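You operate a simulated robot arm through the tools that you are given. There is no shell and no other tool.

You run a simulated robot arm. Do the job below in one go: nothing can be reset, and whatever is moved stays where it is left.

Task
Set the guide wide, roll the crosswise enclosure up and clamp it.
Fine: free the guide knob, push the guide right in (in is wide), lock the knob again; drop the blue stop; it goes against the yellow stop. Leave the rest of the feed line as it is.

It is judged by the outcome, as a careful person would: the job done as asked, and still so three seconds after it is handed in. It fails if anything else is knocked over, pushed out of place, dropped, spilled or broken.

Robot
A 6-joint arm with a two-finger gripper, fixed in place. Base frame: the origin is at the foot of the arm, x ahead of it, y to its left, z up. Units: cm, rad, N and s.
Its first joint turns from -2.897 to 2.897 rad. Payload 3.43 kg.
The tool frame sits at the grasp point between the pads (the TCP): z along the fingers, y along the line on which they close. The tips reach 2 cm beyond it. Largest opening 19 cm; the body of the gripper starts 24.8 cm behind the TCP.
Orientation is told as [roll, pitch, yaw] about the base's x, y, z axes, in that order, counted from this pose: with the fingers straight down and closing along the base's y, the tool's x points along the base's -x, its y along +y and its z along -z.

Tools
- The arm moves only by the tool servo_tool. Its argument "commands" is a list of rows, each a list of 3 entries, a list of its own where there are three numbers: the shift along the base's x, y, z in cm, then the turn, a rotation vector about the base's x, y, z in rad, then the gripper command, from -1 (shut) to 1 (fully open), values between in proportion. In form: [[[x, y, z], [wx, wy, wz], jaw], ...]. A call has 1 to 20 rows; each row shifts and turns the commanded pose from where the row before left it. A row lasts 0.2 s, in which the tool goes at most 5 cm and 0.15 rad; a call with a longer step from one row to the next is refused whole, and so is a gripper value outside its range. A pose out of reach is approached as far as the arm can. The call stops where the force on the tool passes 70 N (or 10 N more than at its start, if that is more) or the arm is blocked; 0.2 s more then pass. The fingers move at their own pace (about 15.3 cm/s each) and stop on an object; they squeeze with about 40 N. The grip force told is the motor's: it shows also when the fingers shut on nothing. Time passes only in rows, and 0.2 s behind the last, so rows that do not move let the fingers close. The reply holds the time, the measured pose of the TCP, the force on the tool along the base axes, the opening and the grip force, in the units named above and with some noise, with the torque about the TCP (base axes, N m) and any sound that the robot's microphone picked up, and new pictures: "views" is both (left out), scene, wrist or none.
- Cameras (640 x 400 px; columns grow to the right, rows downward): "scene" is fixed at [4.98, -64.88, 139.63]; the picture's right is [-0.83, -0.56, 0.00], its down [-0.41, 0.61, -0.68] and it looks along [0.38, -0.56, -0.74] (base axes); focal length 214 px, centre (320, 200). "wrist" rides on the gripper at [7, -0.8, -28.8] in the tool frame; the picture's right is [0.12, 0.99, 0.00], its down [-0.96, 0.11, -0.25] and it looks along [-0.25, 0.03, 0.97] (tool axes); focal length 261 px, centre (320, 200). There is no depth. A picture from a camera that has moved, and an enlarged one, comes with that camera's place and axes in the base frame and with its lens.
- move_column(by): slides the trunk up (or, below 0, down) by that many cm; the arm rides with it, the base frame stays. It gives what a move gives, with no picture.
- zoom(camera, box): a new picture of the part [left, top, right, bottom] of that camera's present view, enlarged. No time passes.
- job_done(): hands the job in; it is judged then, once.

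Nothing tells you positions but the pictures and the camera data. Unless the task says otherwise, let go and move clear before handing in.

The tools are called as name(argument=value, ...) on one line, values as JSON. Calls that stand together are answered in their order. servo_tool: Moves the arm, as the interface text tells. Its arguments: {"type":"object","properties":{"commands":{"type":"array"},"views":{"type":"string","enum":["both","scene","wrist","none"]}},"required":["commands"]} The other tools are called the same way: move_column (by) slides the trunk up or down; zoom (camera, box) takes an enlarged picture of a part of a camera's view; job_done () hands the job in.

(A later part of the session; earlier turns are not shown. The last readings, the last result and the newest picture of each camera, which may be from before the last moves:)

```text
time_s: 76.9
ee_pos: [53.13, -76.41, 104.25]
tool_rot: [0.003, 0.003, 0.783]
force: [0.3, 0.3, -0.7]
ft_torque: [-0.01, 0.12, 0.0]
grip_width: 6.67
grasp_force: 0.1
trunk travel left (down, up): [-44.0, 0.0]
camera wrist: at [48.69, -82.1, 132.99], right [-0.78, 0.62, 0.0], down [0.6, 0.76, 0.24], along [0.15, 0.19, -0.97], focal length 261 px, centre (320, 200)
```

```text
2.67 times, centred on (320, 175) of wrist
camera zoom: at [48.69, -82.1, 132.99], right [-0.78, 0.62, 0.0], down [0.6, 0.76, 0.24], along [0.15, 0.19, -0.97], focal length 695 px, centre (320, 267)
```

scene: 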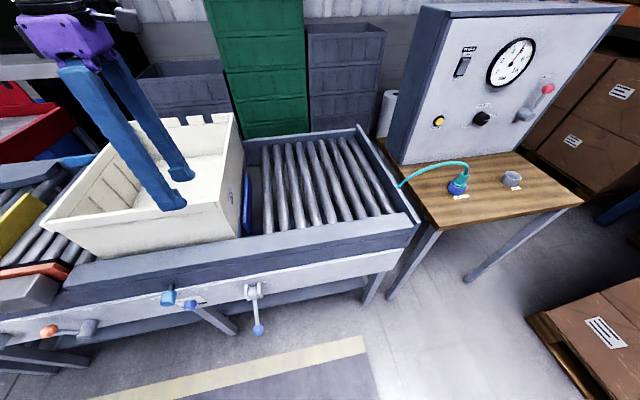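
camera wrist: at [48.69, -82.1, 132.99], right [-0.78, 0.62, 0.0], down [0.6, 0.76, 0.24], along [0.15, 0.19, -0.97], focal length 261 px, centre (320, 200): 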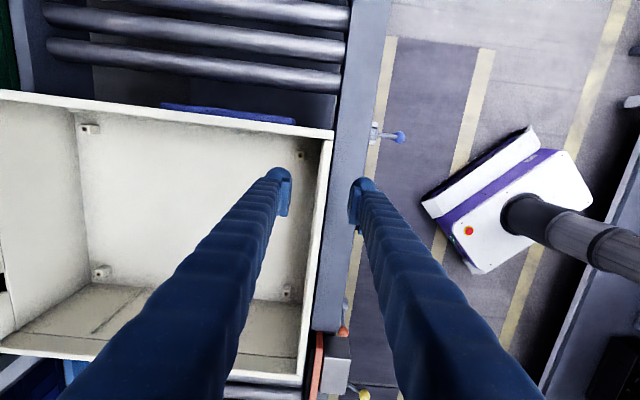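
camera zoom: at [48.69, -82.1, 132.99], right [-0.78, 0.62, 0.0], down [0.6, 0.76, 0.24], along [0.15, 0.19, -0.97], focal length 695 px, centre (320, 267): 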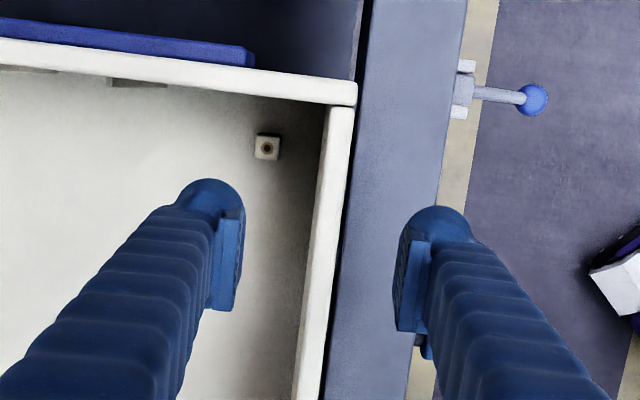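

servo_tool(commands=[[[0, 0, -3.5], [0, 0, 0], -0.3], [[0, 0, -3.5], [0, 0, 0], -0.3], [[0, 0, 0], [0, 0, 0], -0.6], [[0, 0, 0], [0, 0, 0], -0.8], [[0, 0, 0], [0, 0, 0], -1], [[0, 0, 0], [0, 0, 0], -1], [[0, 0, 0], [0, 0, 0], -1]])

```text
time_s: 78.5
ee_pos: [52.73, -76.36, 97.46]
tool_rot: [0.001, 0.002, 0.782]
force: [0.3, -0.5, -0.6]
ft_torque: [0.02, -0.03, 0.07]
grip_width: 1.1
grasp_force: 39.1
trunk travel left (down, up): [-44.0, 0.0]
camera wrist: at [48.33, -82.07, 126.22], right [-0.78, 0.62, 0.0], down [0.6, 0.76, 0.25], along [0.15, 0.19, -0.97], focal length 261 px, centre (320, 200)
```

scene: 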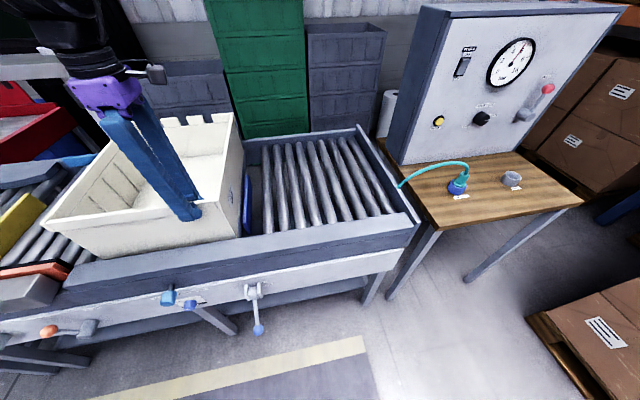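
wrist: 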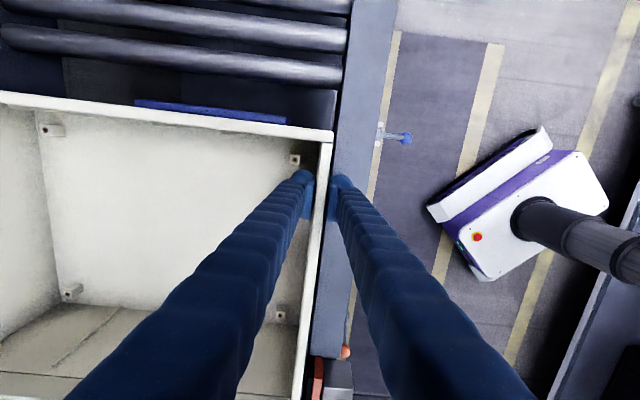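

Regripped. I'll roll on toward the yellow stop.

servo_tool(commands=[[[0.6, 0.6, 0], [0, 0, 0], -1], [[1.0, 1.0, 0], [0, 0, 0], -1], [[1.2, 1.2, 0], [0, 0, 0], -1], [[1.2, 1.2, 0], [0, 0, 0], -1], [[1.2, 1.2, 0], [0, 0, 0], -1], [[1.2, 1.2, 0], [0, 0, 0], -1], [[1.2, 1.2, 0], [0, 0, 0], -1], [[1.2, 1.2, 0], [0, 0, 0], -1], [[1.2, 1.2, 0], [0, 0, 0], -1], [[1.2, 1.2, 0], [0, 0, 0], -1], [[1.2, 1.2, 0], [0, 0, 0], -1], [[1.2, 1.2, 0], [0, 0, 0], -1], [[0.8, 0.8, 0], [0, 0, 0], -1], [[0.4, 0.4, 0], [0, 0, 0], -1], [[0, 0, 0], [0, 0, 0], -1]])

zoom(camera="scene", box=[0, 90, 280, 265])

zoom(camera="wrist", box=[240, 220, 440, 345])

```text
time_s: 81.7
ee_pos: [67.3, -61.91, 97.37]
tool_rot: [0.002, 0.002, 0.78]
force: [-0.3, -2.3, 11.5]
ft_torque: [0.05, -0.02, 0.0]
grip_width: 1.1
grasp_force: 40.4
trunk travel left (down, up): [-44.0, 0.0]
camera wrist: at [62.92, -67.54, 126.22], right [-0.78, 0.62, 0.0], down [0.6, 0.76, 0.25], along [0.15, 0.19, -0.97], focal length 261 px, centre (320, 200)
```

scene: 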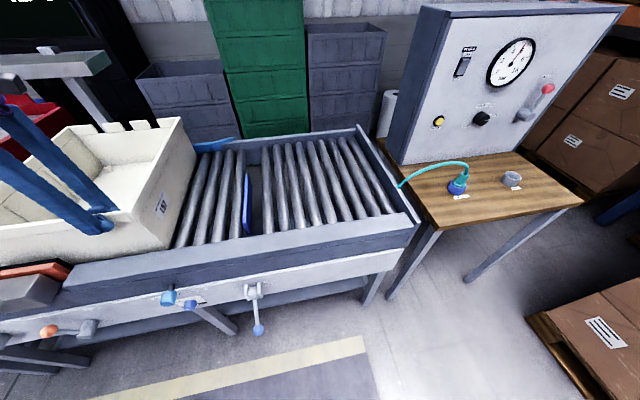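
wrist: 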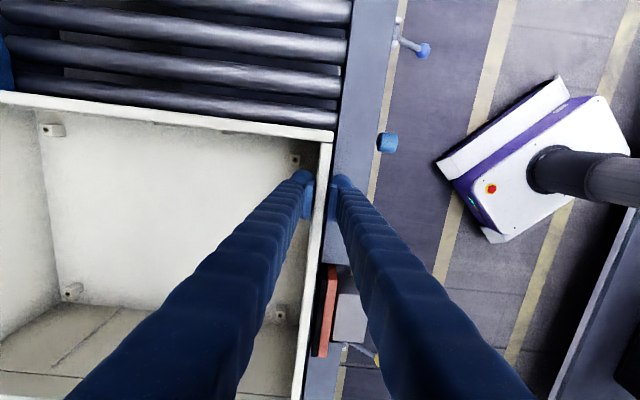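

```text
2.29 times, centred on (140, 178) of scene
camera zoom: at [4.98, -64.88, 139.63], right [-0.83, -0.56, 0.0], down [-0.41, 0.61, -0.68], along [0.38, -0.56, -0.74], focal length 490 px, centre (731, 251)
```

zoom: 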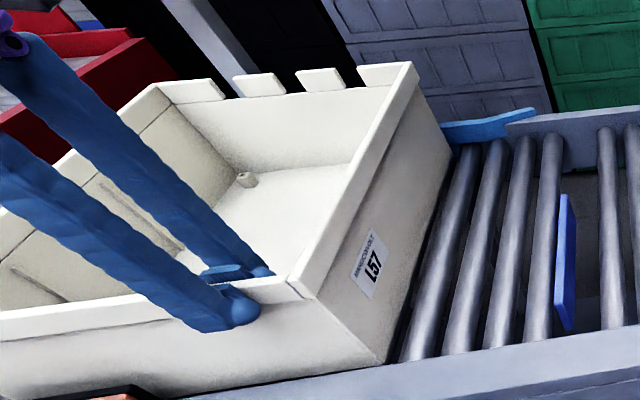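

```text
3.20 times, centred on (340, 282) of wrist
camera zoom: at [62.92, -67.54, 126.22], right [-0.78, 0.62, 0.0], down [0.6, 0.76, 0.25], along [0.15, 0.19, -0.97], focal length 834 px, centre (256, -64)
```

zoom: 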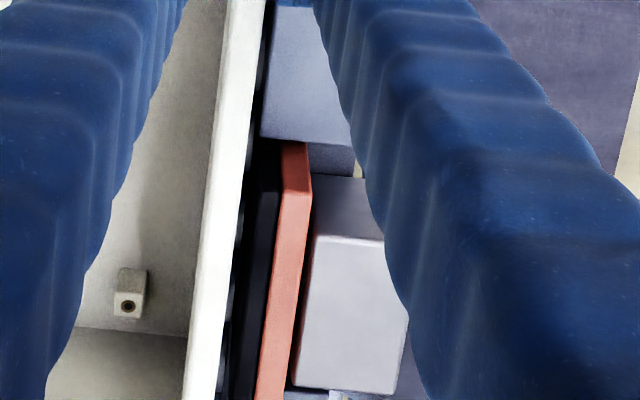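

It's passing the clamp pad with clearance. About 9 cm to go, so I'll slow down for contact with the yellow stop.

servo_tool(commands=[[[0.4, 0.4, 0.1], [0, 0, 0], -1], [[0.7, 0.7, 0], [0, 0, 0], -1], [[0.7, 0.7, 0], [0, 0, 0], -1], [[0.7, 0.7, 0], [0, 0, 0], -1], [[0.7, 0.7, 0], [0, 0, 0], -1], [[0.7, 0.7, 0], [0, 0, 0], -1], [[0.5, 0.5, 0], [0, 0, 0], -1], [[0.3, 0.3, 0], [0, 0, 0], -1], [[0, 0, 0], [0, 0, 0], -1]])

```text
time_s: 83.7
ee_pos: [72.02, -57.26, 97.34]
tool_rot: [0.001, 0.002, 0.779]
force: [-0.1, 0.4, 3.7]
ft_torque: [0.0, -0.04, -0.06]
grip_width: 1.12
grasp_force: 39.9
trunk travel left (down, up): [-44.0, 0.0]
camera wrist: at [67.52, -62.86, 126.21], right [-0.78, 0.62, 0.0], down [0.6, 0.76, 0.25], along [0.15, 0.19, -0.97], focal length 261 px, centre (320, 200)
```

scene: 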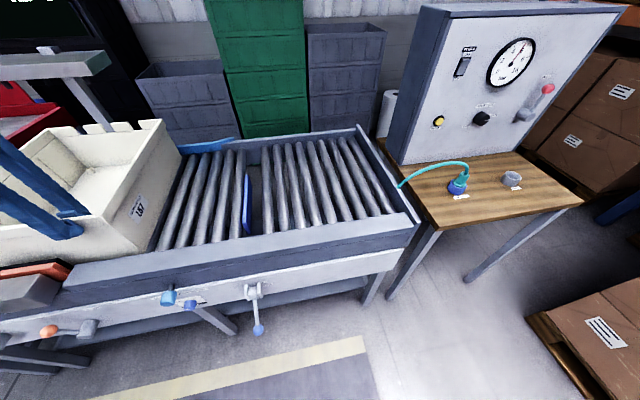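
wrist: 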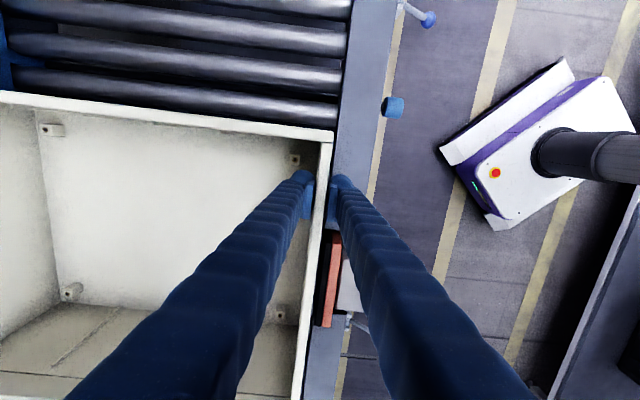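

servo_tool(commands=[[[0.3, 0.3, 0], [0, 0, 0], -1], [[0.3, 0.3, 0], [0, 0, 0], -1], [[0.3, 0.3, 0], [0, 0, 0], -1], [[0.3, 0.3, 0], [0, 0, 0], -1], [[0.3, 0.3, 0], [0, 0, 0], -1], [[0.3, 0.3, 0], [0, 0, 0], -1], [[0, 0, 0], [0, 0, 0], -1]])

```text
time_s: 85.3
ee_pos: [73.86, -55.2, 97.41]
tool_rot: [0.001, 0.004, 0.781]
force: [-0.8, -0.5, 1.7]
ft_torque: [0.02, -0.06, -0.05]
grip_width: 1.08
grasp_force: 40.4
trunk travel left (down, up): [-44.0, 0.0]
camera wrist: at [69.41, -60.9, 126.21], right [-0.78, 0.62, 0.0], down [0.6, 0.76, 0.25], along [0.15, 0.19, -0.97], focal length 261 px, centre (320, 200)
```

scene: 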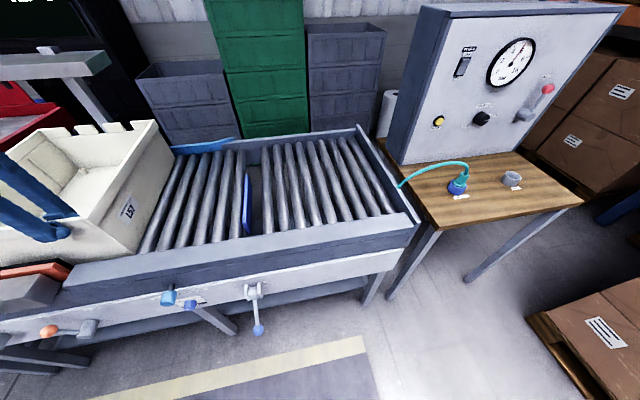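
wrist: 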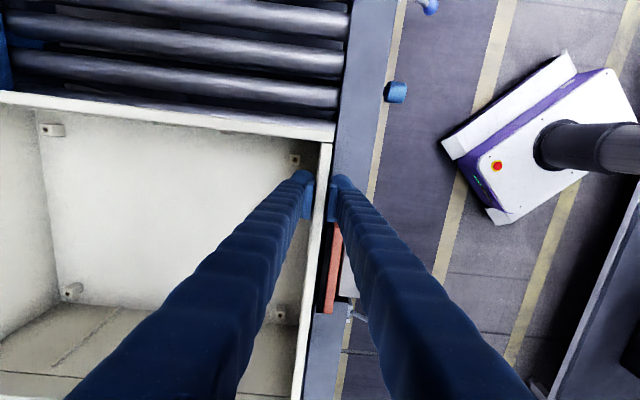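

The clamp block's top is only around z 85, well below my fingertips, so I can keep going until contact.

servo_tool(commands=[[[0.3, 0.3, 0], [0, 0, 0], -1], [[0.3, 0.3, 0], [0, 0, 0], -1], [[0.3, 0.3, 0], [0, 0, 0], -1], [[0.3, 0.3, 0], [0, 0, 0], -1], [[0.3, 0.3, 0], [0, 0, 0], -1], [[0.3, 0.3, 0], [0, 0, 0], -1], [[0.3, 0.3, 0], [0, 0, 0], -1], [[0, 0, 0], [0, 0, 0], -1]])

```text
time_s: 87.1
ee_pos: [76.0, -53.09, 97.45]
tool_rot: [0.003, 0.003, 0.781]
force: [0.0, -0.1, 4.2]
ft_torque: [0.05, -0.09, -0.09]
grip_width: 1.11
grasp_force: 40.1
trunk travel left (down, up): [-44.0, 0.0]
camera wrist: at [71.52, -58.7, 126.21], right [-0.78, 0.62, 0.0], down [0.6, 0.76, 0.25], along [0.15, 0.19, -0.97], focal length 261 px, centre (320, 200)
```

scene: 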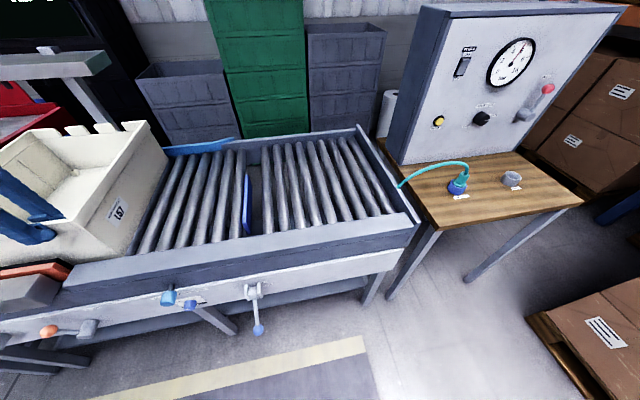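
wrist: 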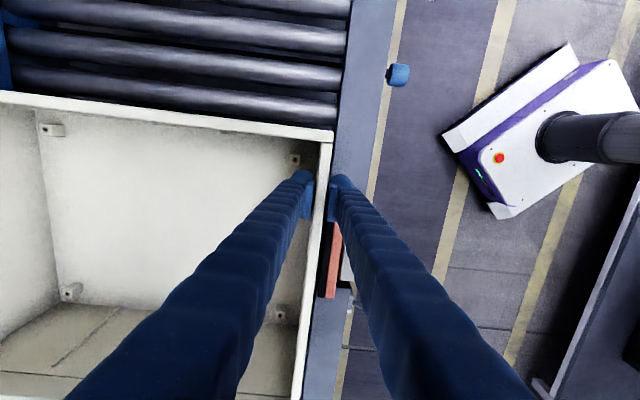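

servo_tool(commands=[[[0.3, 0.3, 0], [0, 0, 0], -1], [[0.3, 0.3, 0], [0, 0, 0], -1], [[0.3, 0.3, 0], [0, 0, 0], -1], [[0.25, 0.25, 0], [0, 0, 0], -1], [[0.25, 0.25, 0], [0, 0, 0], -1], [[0.25, 0.25, 0], [0, 0, 0], -1], [[0.25, 0.25, 0], [0, 0, 0], -1], [[0, 0, 0], [0, 0, 0], -1]])

```text
time_s: 88.9
ee_pos: [77.77, -51.36, 97.4]
tool_rot: [0.004, 0.004, 0.78]
force: [-0.6, -0.3, -0.3]
ft_torque: [0.08, -0.1, -0.08]
grip_width: 1.1
grasp_force: 39.8
trunk travel left (down, up): [-44.0, 0.0]
camera wrist: at [73.39, -56.95, 126.21], right [-0.78, 0.62, 0.0], down [0.6, 0.76, 0.25], along [0.15, 0.19, -0.97], focal length 261 px, centre (320, 200)
```

scene: 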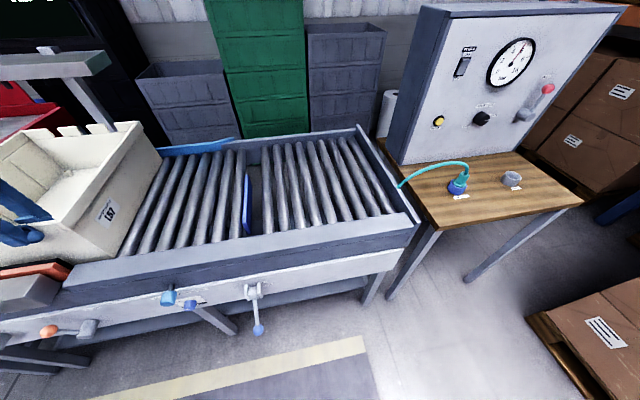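
wrist: 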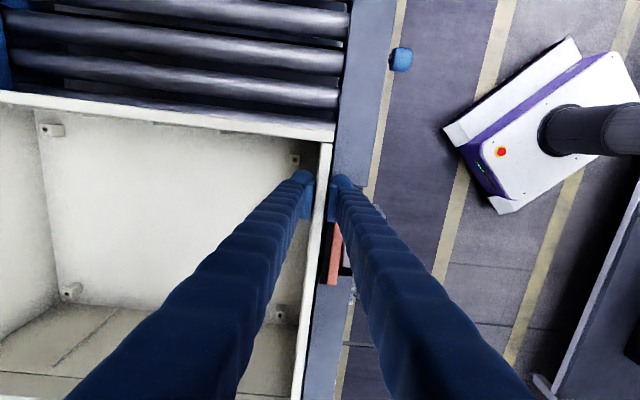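

servo_tool(commands=[[[0.25, 0.25, 0], [0, 0, 0], -1], [[0.25, 0.25, 0], [0, 0, 0], -1], [[0.25, 0.25, 0], [0, 0, 0], -1], [[0.25, 0.25, 0], [0, 0, 0], -1], [[0.25, 0.25, 0], [0, 0, 0], -1], [[0, 0, 0], [0, 0, 0], -1]])

```text
time_s: 90.3
ee_pos: [78.87, -50.25, 97.68]
tool_rot: [0.001, 0.002, 0.783]
force: [-31.6, -20.3, 6.7]
ft_torque: [-0.23, 0.29, -0.1]
grip_width: 1.15
grasp_force: 40.1
trunk travel left (down, up): [-44.0, 0.0]
camera wrist: at [74.46, -55.88, 126.37], right [-0.78, 0.62, 0.0], down [0.6, 0.76, 0.25], along [0.15, 0.19, -0.97], focal length 261 px, centre (320, 200)
```

scene: 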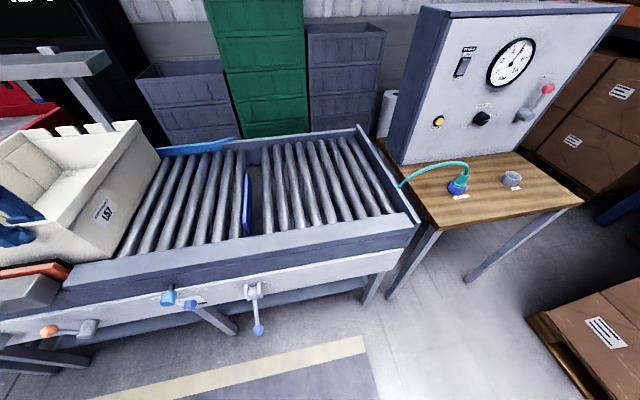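
wrist: 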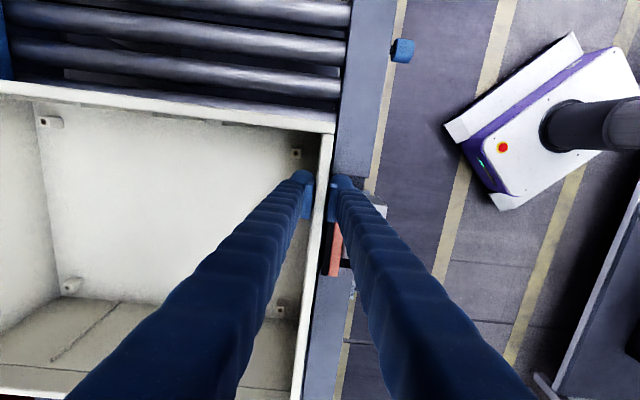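

Contact: about 37 N of resistance, so the tote is against the yellow stop. I'll ease the load, release, lift clear and look.

servo_tool(commands=[[[-0.15, -0.15, 0], [0, 0, 0], -1], [[-0.1, -0.1, 0], [0, 0, 0], -1], [[0, 0, 0], [0, 0, 0], -1], [[0, 0, 0], [0, 0, 0], -0.8], [[0, 0, 0], [0, 0, 0], -0.5], [[0, 0, 0], [0, 0, 0], -0.3], [[0, 0, 4], [0, 0, 0], -0.3], [[0, 0, 4.5], [0, 0, 0], -0.3], [[0, 0, 4.5], [0, 0, 0], -0.3], [[0, 0, 4.5], [0, 0, 0], -0.5], [[-2, -2, 3], [0, 0, 0], -1], [[-3.4, -3.4, 0], [0, 0, 0], -1], [[-3.4, -3.4, 0], [0, 0, 0], -1]])

zoom(camera="wrist", box=[0, 200, 320, 400])

zoom(camera="wrist", box=[240, 200, 480, 350])

zoom(camera="scene", box=[0, 90, 280, 265])

```text
time_s: 93.1
ee_pos: [69.9, -58.99, 118.25]
tool_rot: [0.0, 0.002, 0.781]
force: [-1.6, -0.3, -0.2]
ft_torque: [0.07, -0.13, -0.01]
grip_width: 0.02
grasp_force: 34.8
trunk travel left (down, up): [-44.0, 0.0]
camera wrist: at [65.46, -64.76, 147.12], right [-0.78, 0.62, 0.0], down [0.6, 0.76, 0.25], along [0.15, 0.19, -0.97], focal length 261 px, centre (320, 200)
```

scene: 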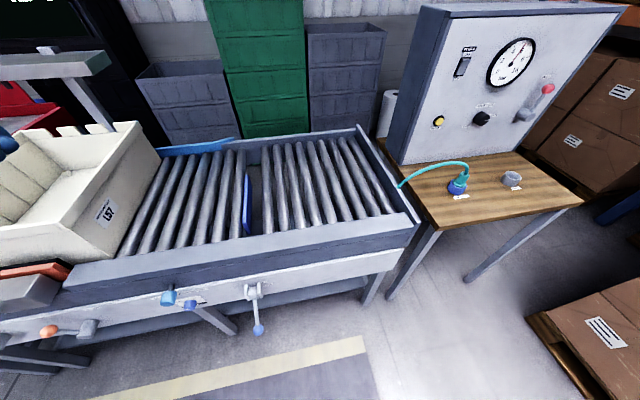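
wrist: 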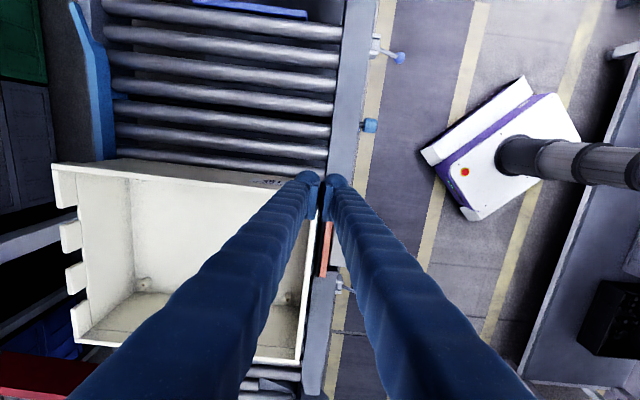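

```text
2.00 times, centred on (160, 300) of wrist
camera zoom: at [65.46, -64.76, 147.12], right [-0.78, 0.62, 0.0], down [0.6, 0.76, 0.25], along [0.15, 0.19, -0.97], focal length 521 px, centre (640, 0)
```

zoom: 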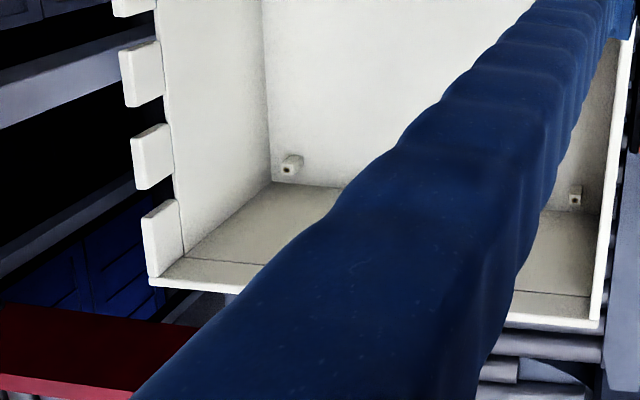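

```text
2.67 times, centred on (360, 275) of wrist
camera zoom: at [65.46, -64.76, 147.12], right [-0.78, 0.62, 0.0], down [0.6, 0.76, 0.25], along [0.15, 0.19, -0.97], focal length 695 px, centre (213, 0)
```

zoom: 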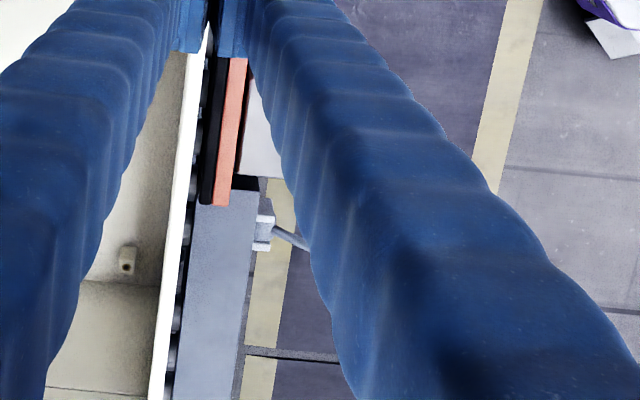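

```text
2.29 times, centred on (140, 178) of scene
camera zoom: at [4.98, -64.88, 139.63], right [-0.83, -0.56, 0.0], down [-0.41, 0.61, -0.68], along [0.38, -0.56, -0.74], focal length 490 px, centre (731, 251)
```

zoom: 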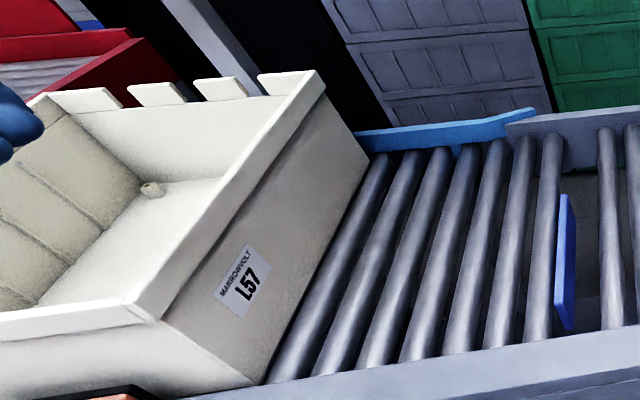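

The tote is square against the yellow stop and clear of the pad. Next is the clamp lever: its pivot is near s 27.5, z 60 and the orange ball near (78.3,-32.6,67), leaning to FREE. I'll swing the tool round to the downstream side of that ball.

servo_tool(commands=[[[-1, 3, 0], [0, 0, -0.143], -1], [[-1, 3, 0], [0, 0, -0.143], -1], [[-1, 3, 0], [0, 0, -0.143], -1], [[1, 3, 0], [0, 0, -0.143], -1], [[1, 3, 0], [0, 0, -0.143], -1], [[1.7, 3, 0], [0, 0, -0.143], -1], [[1.7, 3, 0], [0, 0, -0.143], -1], [[1.7, 3, 0], [0, 0, -0.143], -1], [[1.7, 3, 0], [0, 0, -0.143], -1], [[1.7, 3, 0], [0, 0, -0.143], -1], [[1.8, 3, 0], [0, 0, -0.141], -1], [[0, 0, 0], [0, 0, 0], -1]], views="none")

move_column(by=-14)

servo_tool(commands=[[[0, 0, 0], [0, 0, 0], -1]])

zoom(camera="wrist", box=[200, 130, 440, 280])

```text
time_s: 95.7
ee_pos: [79.36, -26.38, 118.27]
tool_rot: [0.001, 0.002, -0.791]
force: [-0.4, -1.3, -0.2]
ft_torque: [0.0, -0.02, -0.03]
grip_width: 0.0
grasp_force: 34.1
trunk travel left (down, up): [-44.0, 0.0]
```

```text
time_s: 97.3
ee_pos: [79.36, -26.34, 104.24]
tool_rot: [0.002, 0.001, -0.789]
force: [0.2, 0.4, 0.0]
ft_torque: [-0.02, -0.02, 0.0]
grip_width: 0.01
grasp_force: 34.3
trunk travel left (down, up): [-30.0, 14.0]
```

```text
time_s: 97.7
ee_pos: [79.35, -26.37, 104.31]
tool_rot: [0.0, 0.003, -0.788]
force: [0.2, 0.4, 0.8]
ft_torque: [0.02, -0.01, -0.02]
grip_width: 0.01
grasp_force: 34.0
trunk travel left (down, up): [-30.0, 14.0]
camera wrist: at [73.76, -22.13, 133.07], right [0.62, 0.78, 0.0], down [0.76, -0.6, 0.24], along [0.19, -0.15, -0.97], focal length 261 px, centre (320, 200)
```

scene: 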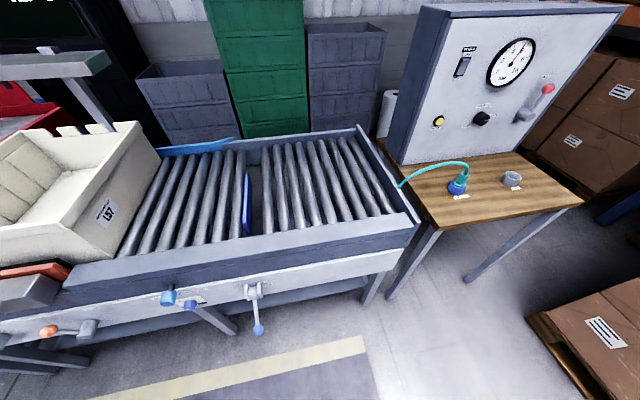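
wrist: 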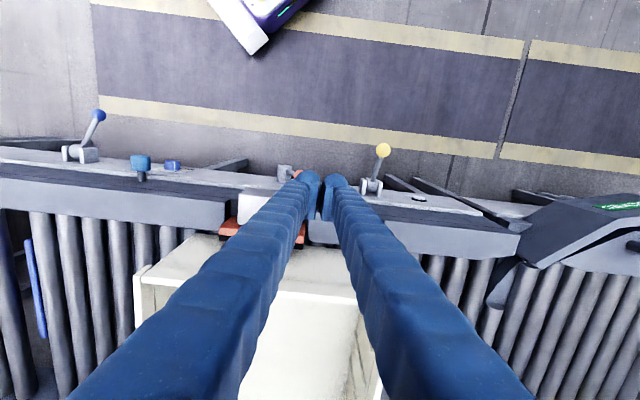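

```text
2.67 times, centred on (320, 205) of wrist
camera zoom: at [73.76, -22.13, 133.07], right [0.62, 0.78, 0.0], down [0.76, -0.6, 0.24], along [0.19, -0.15, -0.97], focal length 695 px, centre (320, 187)
```

zoom: 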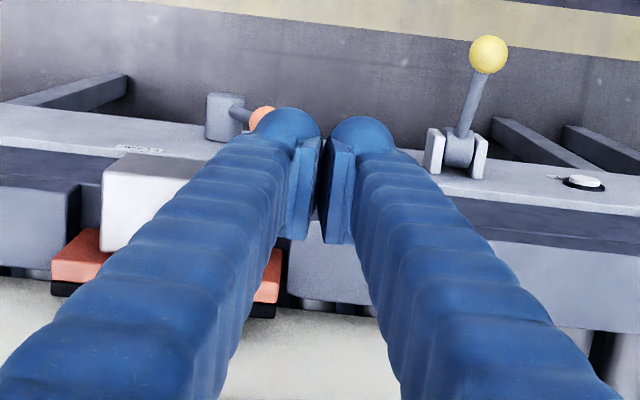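

The ball is at (78,-32.4,67). I'll lower the closed fingers on its downstream side, between it and the yellow lever.

servo_tool(commands=[[[2.3, -2.7, 0], [0, 0, 0], -1], [[0, 0, -4.5], [0, 0, 0], -1], [[0, 0, -4.5], [0, 0, 0], -1], [[0, 0, -4.5], [0, 0, 0], -1], [[0, 0, -4.5], [0, 0, 0], -1], [[0, 0, -4.5], [0, 0, 0], -1], [[0, 0, -4.5], [0, 0, 0], -1], [[0, 0, -4], [0, 0, 0], -1], [[0, 0, 0], [0, 0, 0], -1]])

zoom(camera="wrist", box=[200, 130, 440, 280])

zoom(camera="scene", box=[0, 270, 160, 370])

```text
time_s: 99.7
ee_pos: [81.52, -29.04, 73.18]
tool_rot: [0.001, 0.002, -0.788]
force: [-0.4, 0.6, 0.9]
ft_torque: [0.04, 0.02, 0.02]
grip_width: 0.03
grasp_force: 34.3
trunk travel left (down, up): [-30.0, 14.0]
camera wrist: at [75.89, -24.84, 101.99], right [0.62, 0.78, 0.0], down [0.76, -0.6, 0.25], along [0.19, -0.15, -0.97], focal length 261 px, centre (320, 200)
```

scene: 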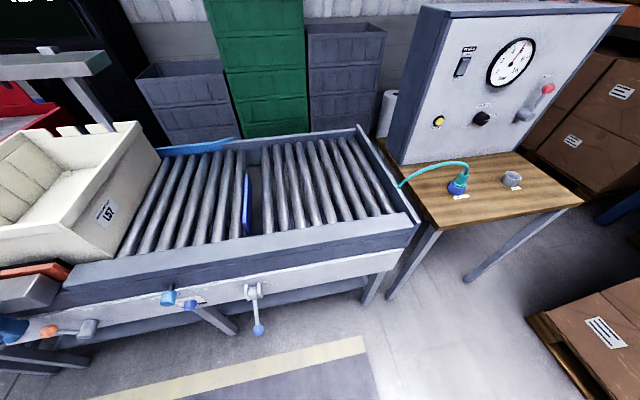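
wrist: 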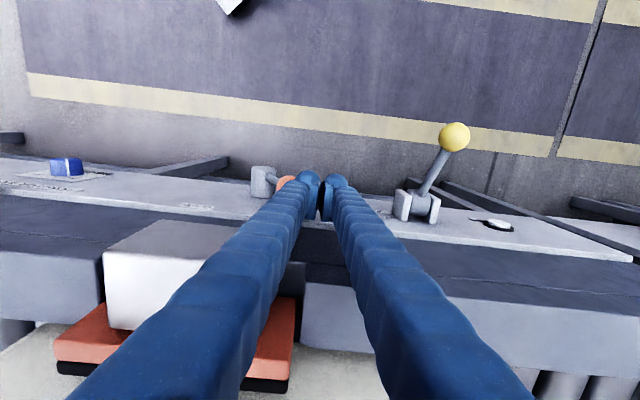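

```text
2.67 times, centred on (320, 205) of wrist
camera zoom: at [75.89, -24.84, 101.99], right [0.62, 0.78, 0.0], down [0.76, -0.6, 0.25], along [0.19, -0.15, -0.97], focal length 695 px, centre (320, 187)
```

zoom: 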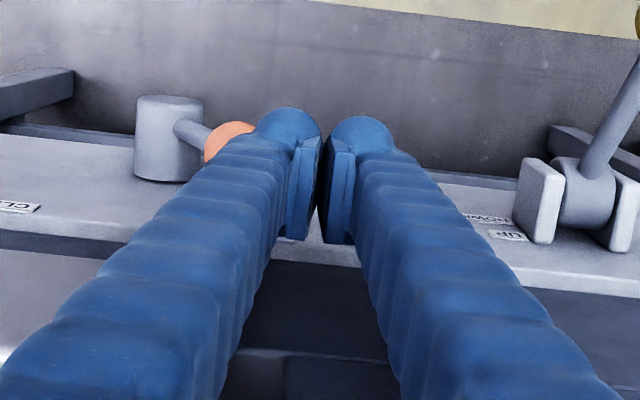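

```text
4.00 times, centred on (80, 320) of scene
camera zoom: at [4.98, -64.88, 139.63], right [-0.83, -0.56, 0.0], down [-0.41, 0.61, -0.68], along [0.38, -0.56, -0.74], focal length 858 px, centre (1280, -280)
```

zoom: 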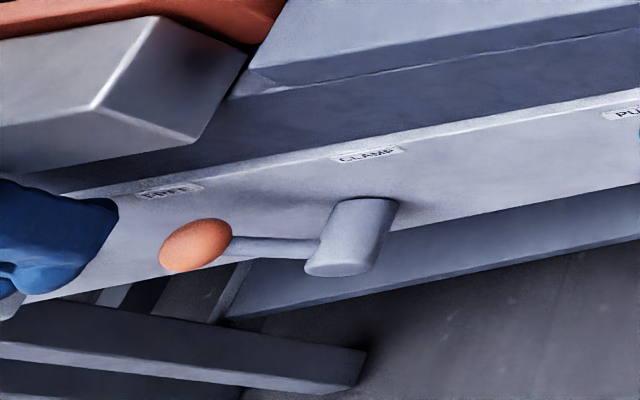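

The clamp block slightly overhangs the front, so I'll shift out 1.5 cm before lowering and then sweep the ball upstream.

servo_tool(commands=[[[-1.06, 1.06, 0], [0, 0, 0], -1], [[0, 0, -3], [0, 0, 0], -1], [[0, 0, -3], [0, 0, 0], -1], [[-0.7, -0.7, 0], [0, 0, 0], -1], [[-0.6, -0.6, 0], [0, 0, 0], -1], [[0, 0, 0], [0, 0, 0], -1]])

zoom(camera="wrist", box=[200, 130, 440, 280])

zoom(camera="scene", box=[0, 270, 160, 370])

```text
time_s: 101.1
ee_pos: [79.18, -29.3, 67.11]
tool_rot: [0.003, 0.005, -0.788]
force: [0.6, 1.2, 0.5]
ft_torque: [0.0, -0.01, 0.01]
grip_width: 0.0
grasp_force: 34.1
trunk travel left (down, up): [-30.0, 14.0]
camera wrist: at [73.58, -25.1, 95.95], right [0.62, 0.78, 0.0], down [0.76, -0.6, 0.24], along [0.19, -0.15, -0.97], focal length 261 px, centre (320, 200)
```

scene: 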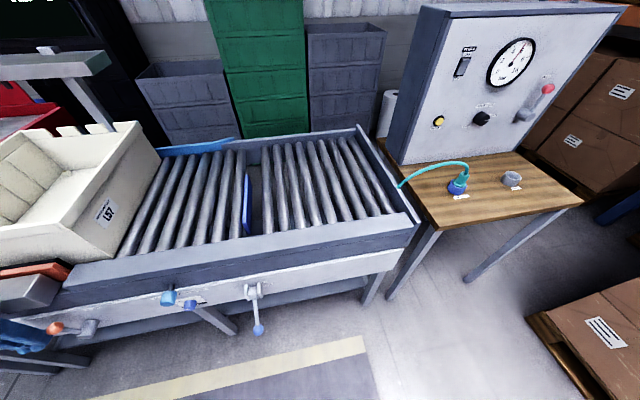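
wrist: 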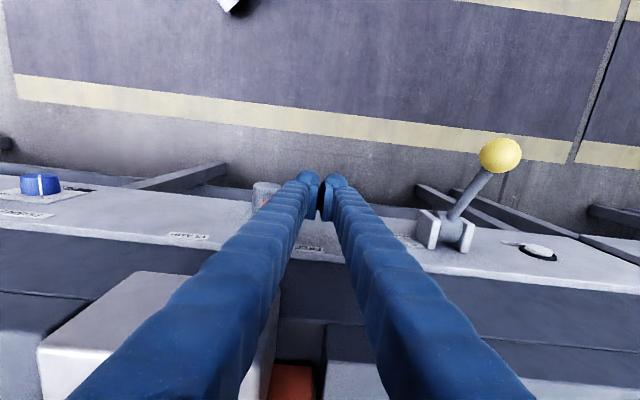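

```text
2.67 times, centred on (320, 205) of wrist
camera zoom: at [73.58, -25.1, 95.95], right [0.62, 0.78, 0.0], down [0.76, -0.6, 0.24], along [0.19, -0.15, -0.97], focal length 695 px, centre (320, 187)
```

zoom: 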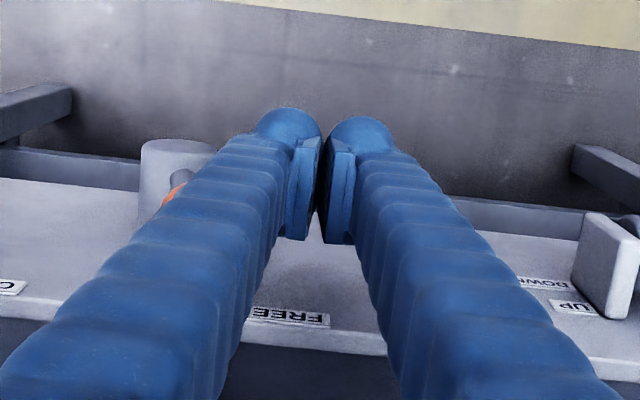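

```text
4.00 times, centred on (80, 320) of scene
camera zoom: at [4.98, -64.88, 139.63], right [-0.83, -0.56, 0.0], down [-0.41, 0.61, -0.68], along [0.38, -0.56, -0.74], focal length 858 px, centre (1280, -280)
```

zoom: 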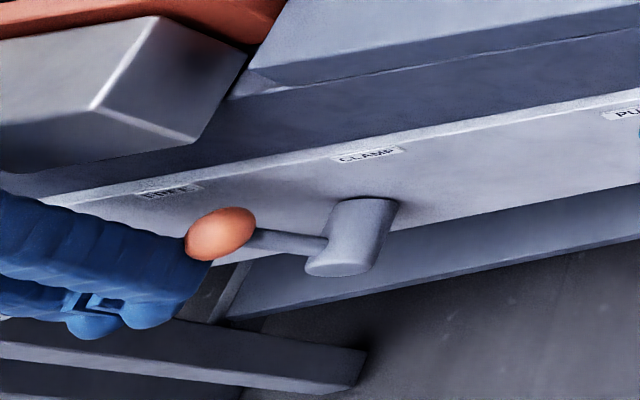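

The ball is moving with the finger. I'll keep sweeping upstream.

servo_tool(commands=[[[-0.5, -0.5, 0], [0, 0, 0], -1], [[-0.5, -0.5, 0], [0, 0, 0], -1], [[-0.5, -0.5, 0], [0, 0, 0], -1], [[-0.5, -0.5, 0], [0, 0, 0], -1], [[-0.5, -0.5, 0], [0, 0, 0], -1], [[-0.5, -0.5, 0], [0, 0, 0], -1], [[0, 0, 0], [0, 0, 0], -1]])

zoom(camera="scene", box=[0, 270, 160, 370])

```text
time_s: 102.7
ee_pos: [76.3, -32.26, 67.27]
tool_rot: [0.001, 0.005, -0.787]
force: [0.6, 0.0, 0.8]
ft_torque: [0.0, 0.02, 0.02]
grip_width: 0.0
grasp_force: 34.2
trunk travel left (down, up): [-30.0, 14.0]
camera wrist: at [70.63, -28.05, 96.03], right [0.62, 0.78, 0.0], down [0.76, -0.6, 0.24], along [0.19, -0.15, -0.97], focal length 261 px, centre (320, 200)
```

scene: 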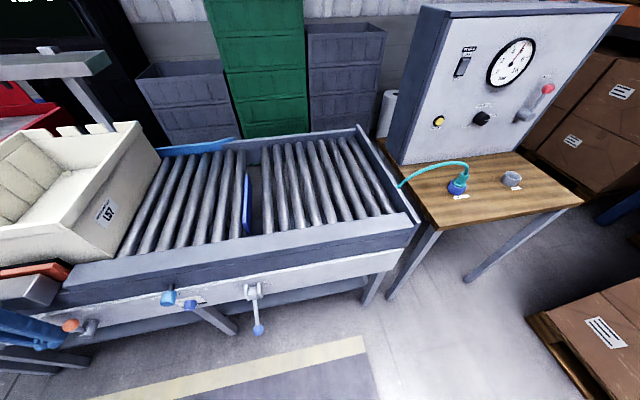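
wrist: 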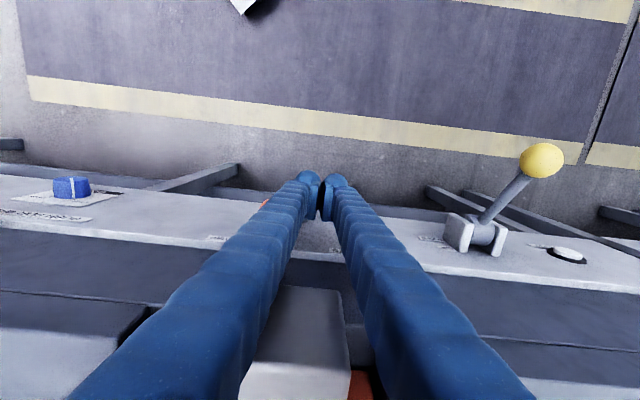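

```text
4.00 times, centred on (80, 320) of scene
camera zoom: at [4.98, -64.88, 139.63], right [-0.83, -0.56, 0.0], down [-0.41, 0.61, -0.68], along [0.38, -0.56, -0.74], focal length 858 px, centre (1280, -280)
```

zoom: 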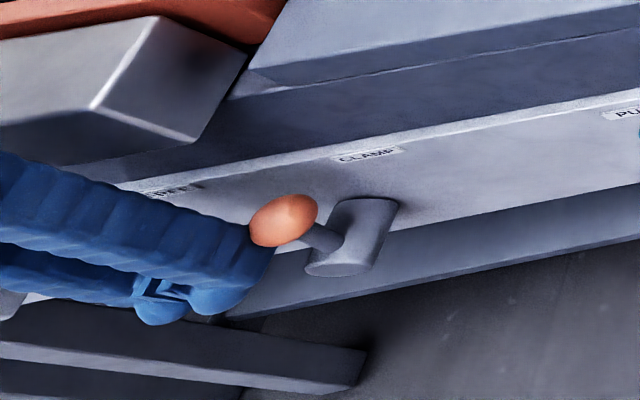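

servo_tool(commands=[[[-0.5, -0.5, 0], [0, 0, 0], -1], [[-0.5, -0.5, 0], [0, 0, 0], -1], [[-0.5, -0.5, 0], [0, 0, 0], -1], [[-0.5, -0.5, 0], [0, 0, 0], -1], [[-0.5, -0.5, 0], [0, 0, 0], -1], [[0, 0, 0], [0, 0, 0], -1]])

zoom(camera="scene", box=[0, 270, 160, 370])

```text
time_s: 104.1
ee_pos: [73.92, -34.73, 67.24]
tool_rot: [0.0, 0.002, -0.789]
force: [14.7, 18.9, -3.2]
ft_torque: [0.22, -0.11, 0.28]
grip_width: 0.01
grasp_force: 33.6
trunk travel left (down, up): [-30.0, 14.0]
camera wrist: at [68.31, -30.37, 96.06], right [0.62, 0.78, 0.0], down [0.76, -0.6, 0.25], along [0.19, -0.15, -0.97], focal length 261 px, centre (320, 200)
```

scene: 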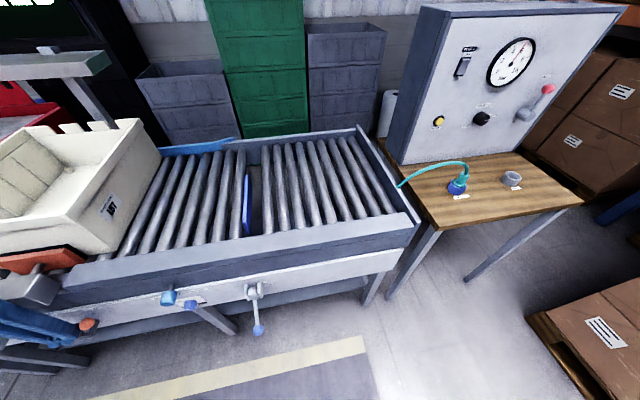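
wrist: 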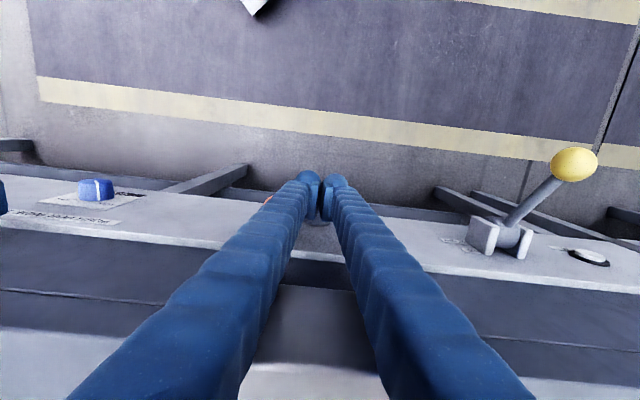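

```text
4.00 times, centred on (80, 320) of scene
camera zoom: at [4.98, -64.88, 139.63], right [-0.83, -0.56, 0.0], down [-0.41, 0.61, -0.68], along [0.38, -0.56, -0.74], focal length 858 px, centre (1280, -280)
```

zoom: 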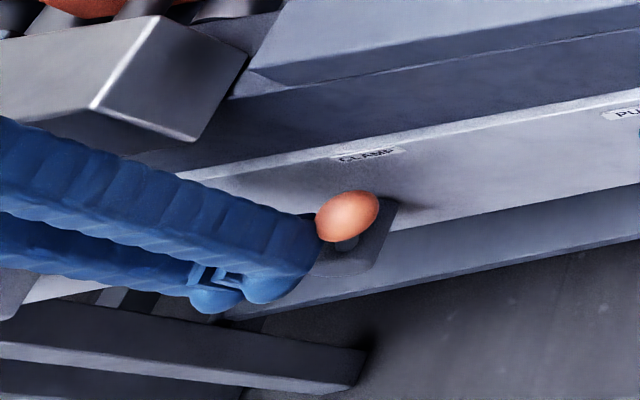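

The clamp pad is extending against the tote with moderate resistance. I'll continue to the CLAMP position.

servo_tool(commands=[[[-0.4, -0.4, 0], [0, 0, 0], -1], [[-0.4, -0.4, 0], [0, 0, 0], -1], [[-0.4, -0.4, 0], [0, 0, 0], -1], [[0, 0, 0], [0, 0, 0], -1]])

zoom(camera="scene", box=[0, 270, 160, 370])

zoom(camera="scene", box=[0, 90, 280, 265])

```text
time_s: 104.7
ee_pos: [73.86, -34.69, 67.2]
tool_rot: [0.006, -0.002, -0.785]
force: [31.3, 36.8, -14.0]
ft_torque: [0.55, -0.27, 0.68]
grip_width: 0.0
grasp_force: 33.9
trunk travel left (down, up): [-30.0, 14.0]
stopped in row 2: the force on the tool passed its limit at 78 N (the readings are from after the stop); the commanded pose is now the measured one
camera wrist: at [68.06, -30.44, 96.09], right [0.62, 0.79, 0.0], down [0.76, -0.6, 0.25], along [0.2, -0.15, -0.97], focal length 261 px, centre (320, 200)
```

scene: 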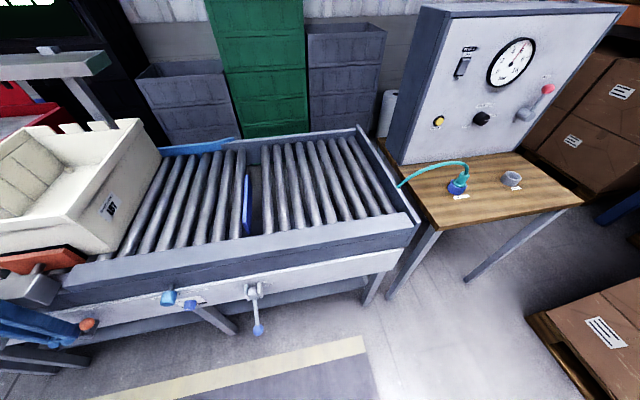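
wrist: 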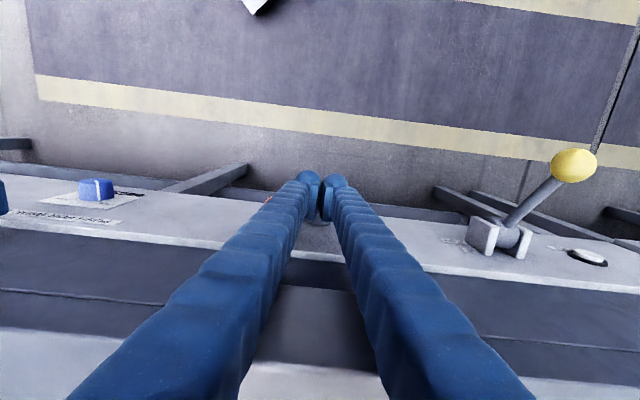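

```text
4.00 times, centred on (80, 320) of scene
camera zoom: at [4.98, -64.88, 139.63], right [-0.83, -0.56, 0.0], down [-0.41, 0.61, -0.68], along [0.38, -0.56, -0.74], focal length 858 px, centre (1280, -280)
```

zoom: 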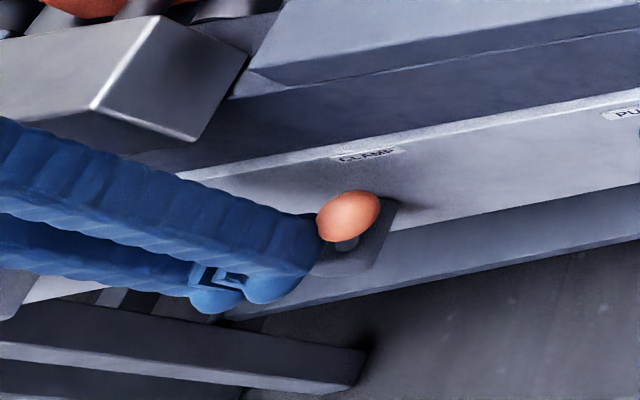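

```text
2.29 times, centred on (140, 178) of scene
camera zoom: at [4.98, -64.88, 139.63], right [-0.83, -0.56, 0.0], down [-0.41, 0.61, -0.68], along [0.38, -0.56, -0.74], focal length 490 px, centre (731, 251)
```

zoom: 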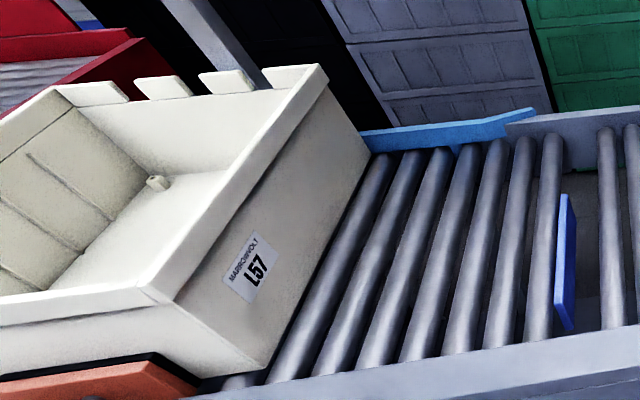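

The push hit the force limit, so this is either the end stop or the clamp fully loaded. I'll back off the finger and look at the lever angle.

servo_tool(commands=[[[0.5, 0.5, 0], [0, 0, 0], -1], [[1, 1, 0], [0, 0, 0], -1], [[0, 0, 0], [0, 0, 0], -1]], views="scene")

zoom(camera="scene", box=[0, 270, 160, 370])

```text
time_s: 105.5
ee_pos: [74.99, -33.57, 67.47]
tool_rot: [0.004, -0.001, -0.79]
force: [0.6, 0.9, 0.5]
ft_torque: [-0.11, 0.04, -0.01]
grip_width: 0.0
grasp_force: 33.4
trunk travel left (down, up): [-30.0, 14.0]
```

scene: 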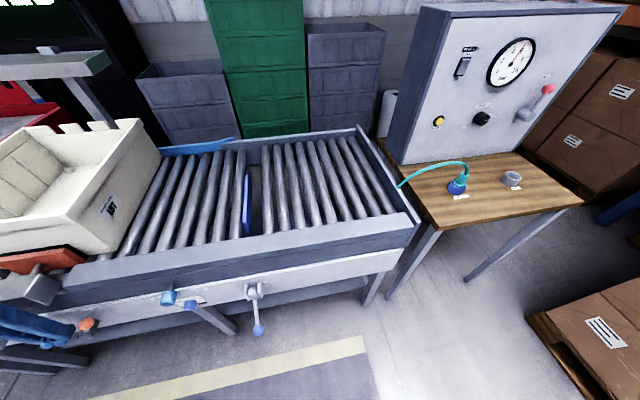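

```text
4.00 times, centred on (80, 320) of scene
camera zoom: at [4.98, -64.88, 139.63], right [-0.83, -0.56, 0.0], down [-0.41, 0.61, -0.68], along [0.38, -0.56, -0.74], focal length 858 px, centre (1280, -280)
```

zoom: 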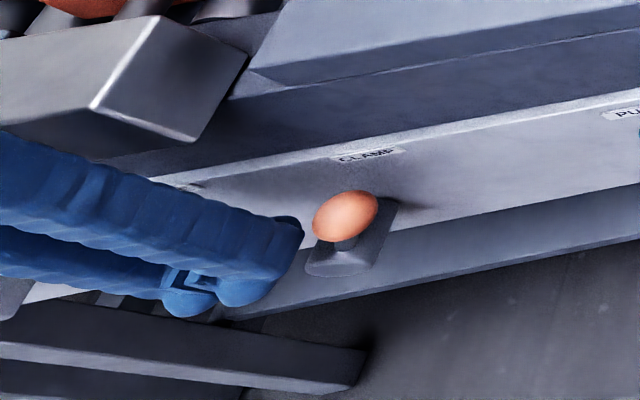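

The lever stays put. I'll move clear to see its angle and the pad.

servo_tool(commands=[[[1, 1, 0], [0, 0, 0], -1], [[-2, 2, 2], [0, 0, 0], -1], [[-2, 2, 3], [0, 0, 0], -1], [[-2, 2, 4], [0, 0, 0], -1], [[3, 3, 2], [0, 0, 0], -1], [[3, 3, 2], [0, 0, 0], -1], [[3, 3, 2], [0, 0, 0], -1]])

zoom(camera="wrist", box=[80, 130, 320, 280])

zoom(camera="scene", box=[0, 240, 160, 340])

```text
time_s: 107.1
ee_pos: [79.03, -17.37, 82.33]
tool_rot: [0.003, -0.001, -0.788]
force: [0.1, -0.3, -0.7]
ft_torque: [-0.07, -0.03, 0.01]
grip_width: 0.01
grasp_force: 34.6
trunk travel left (down, up): [-30.0, 14.0]
camera wrist: at [73.36, -13.21, 111.11], right [0.62, 0.78, 0.0], down [0.76, -0.6, 0.25], along [0.2, -0.15, -0.97], focal length 261 px, centre (320, 200)
```

scene: 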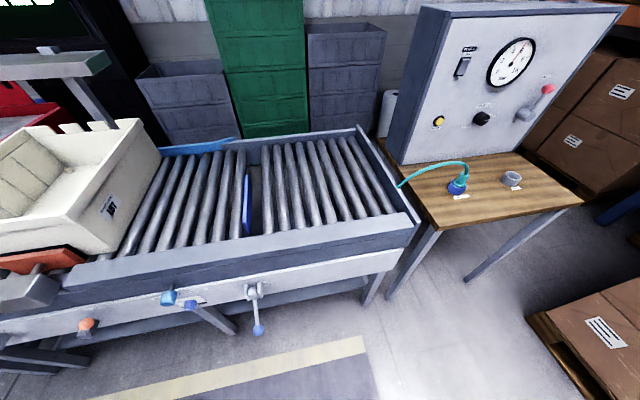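
wrist: 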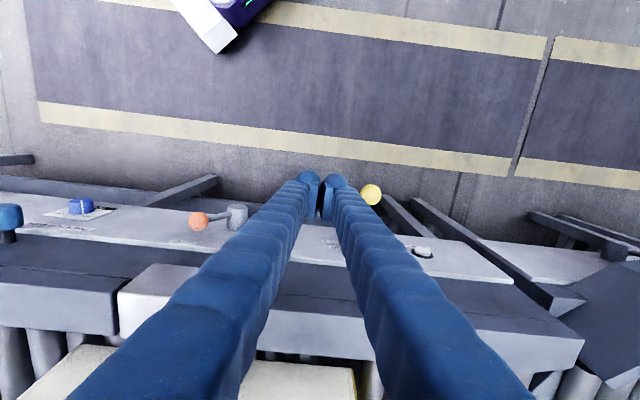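

```text
2.67 times, centred on (200, 205) of wrist
camera zoom: at [73.36, -13.21, 111.11], right [0.62, 0.78, 0.0], down [0.76, -0.6, 0.25], along [0.2, -0.15, -0.97], focal length 695 px, centre (640, 187)
```

zoom: 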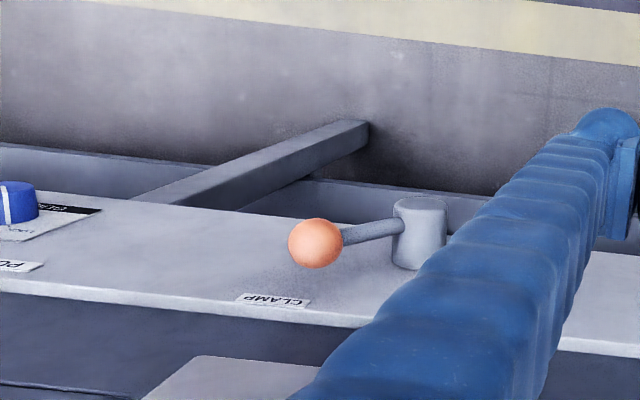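

```text
4.00 times, centred on (80, 290) of scene
camera zoom: at [4.98, -64.88, 139.63], right [-0.83, -0.56, 0.0], down [-0.41, 0.61, -0.68], along [0.38, -0.56, -0.74], focal length 858 px, centre (1280, -160)
```

zoom: 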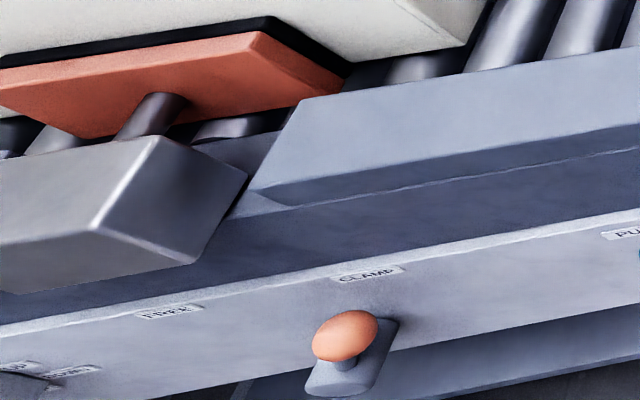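

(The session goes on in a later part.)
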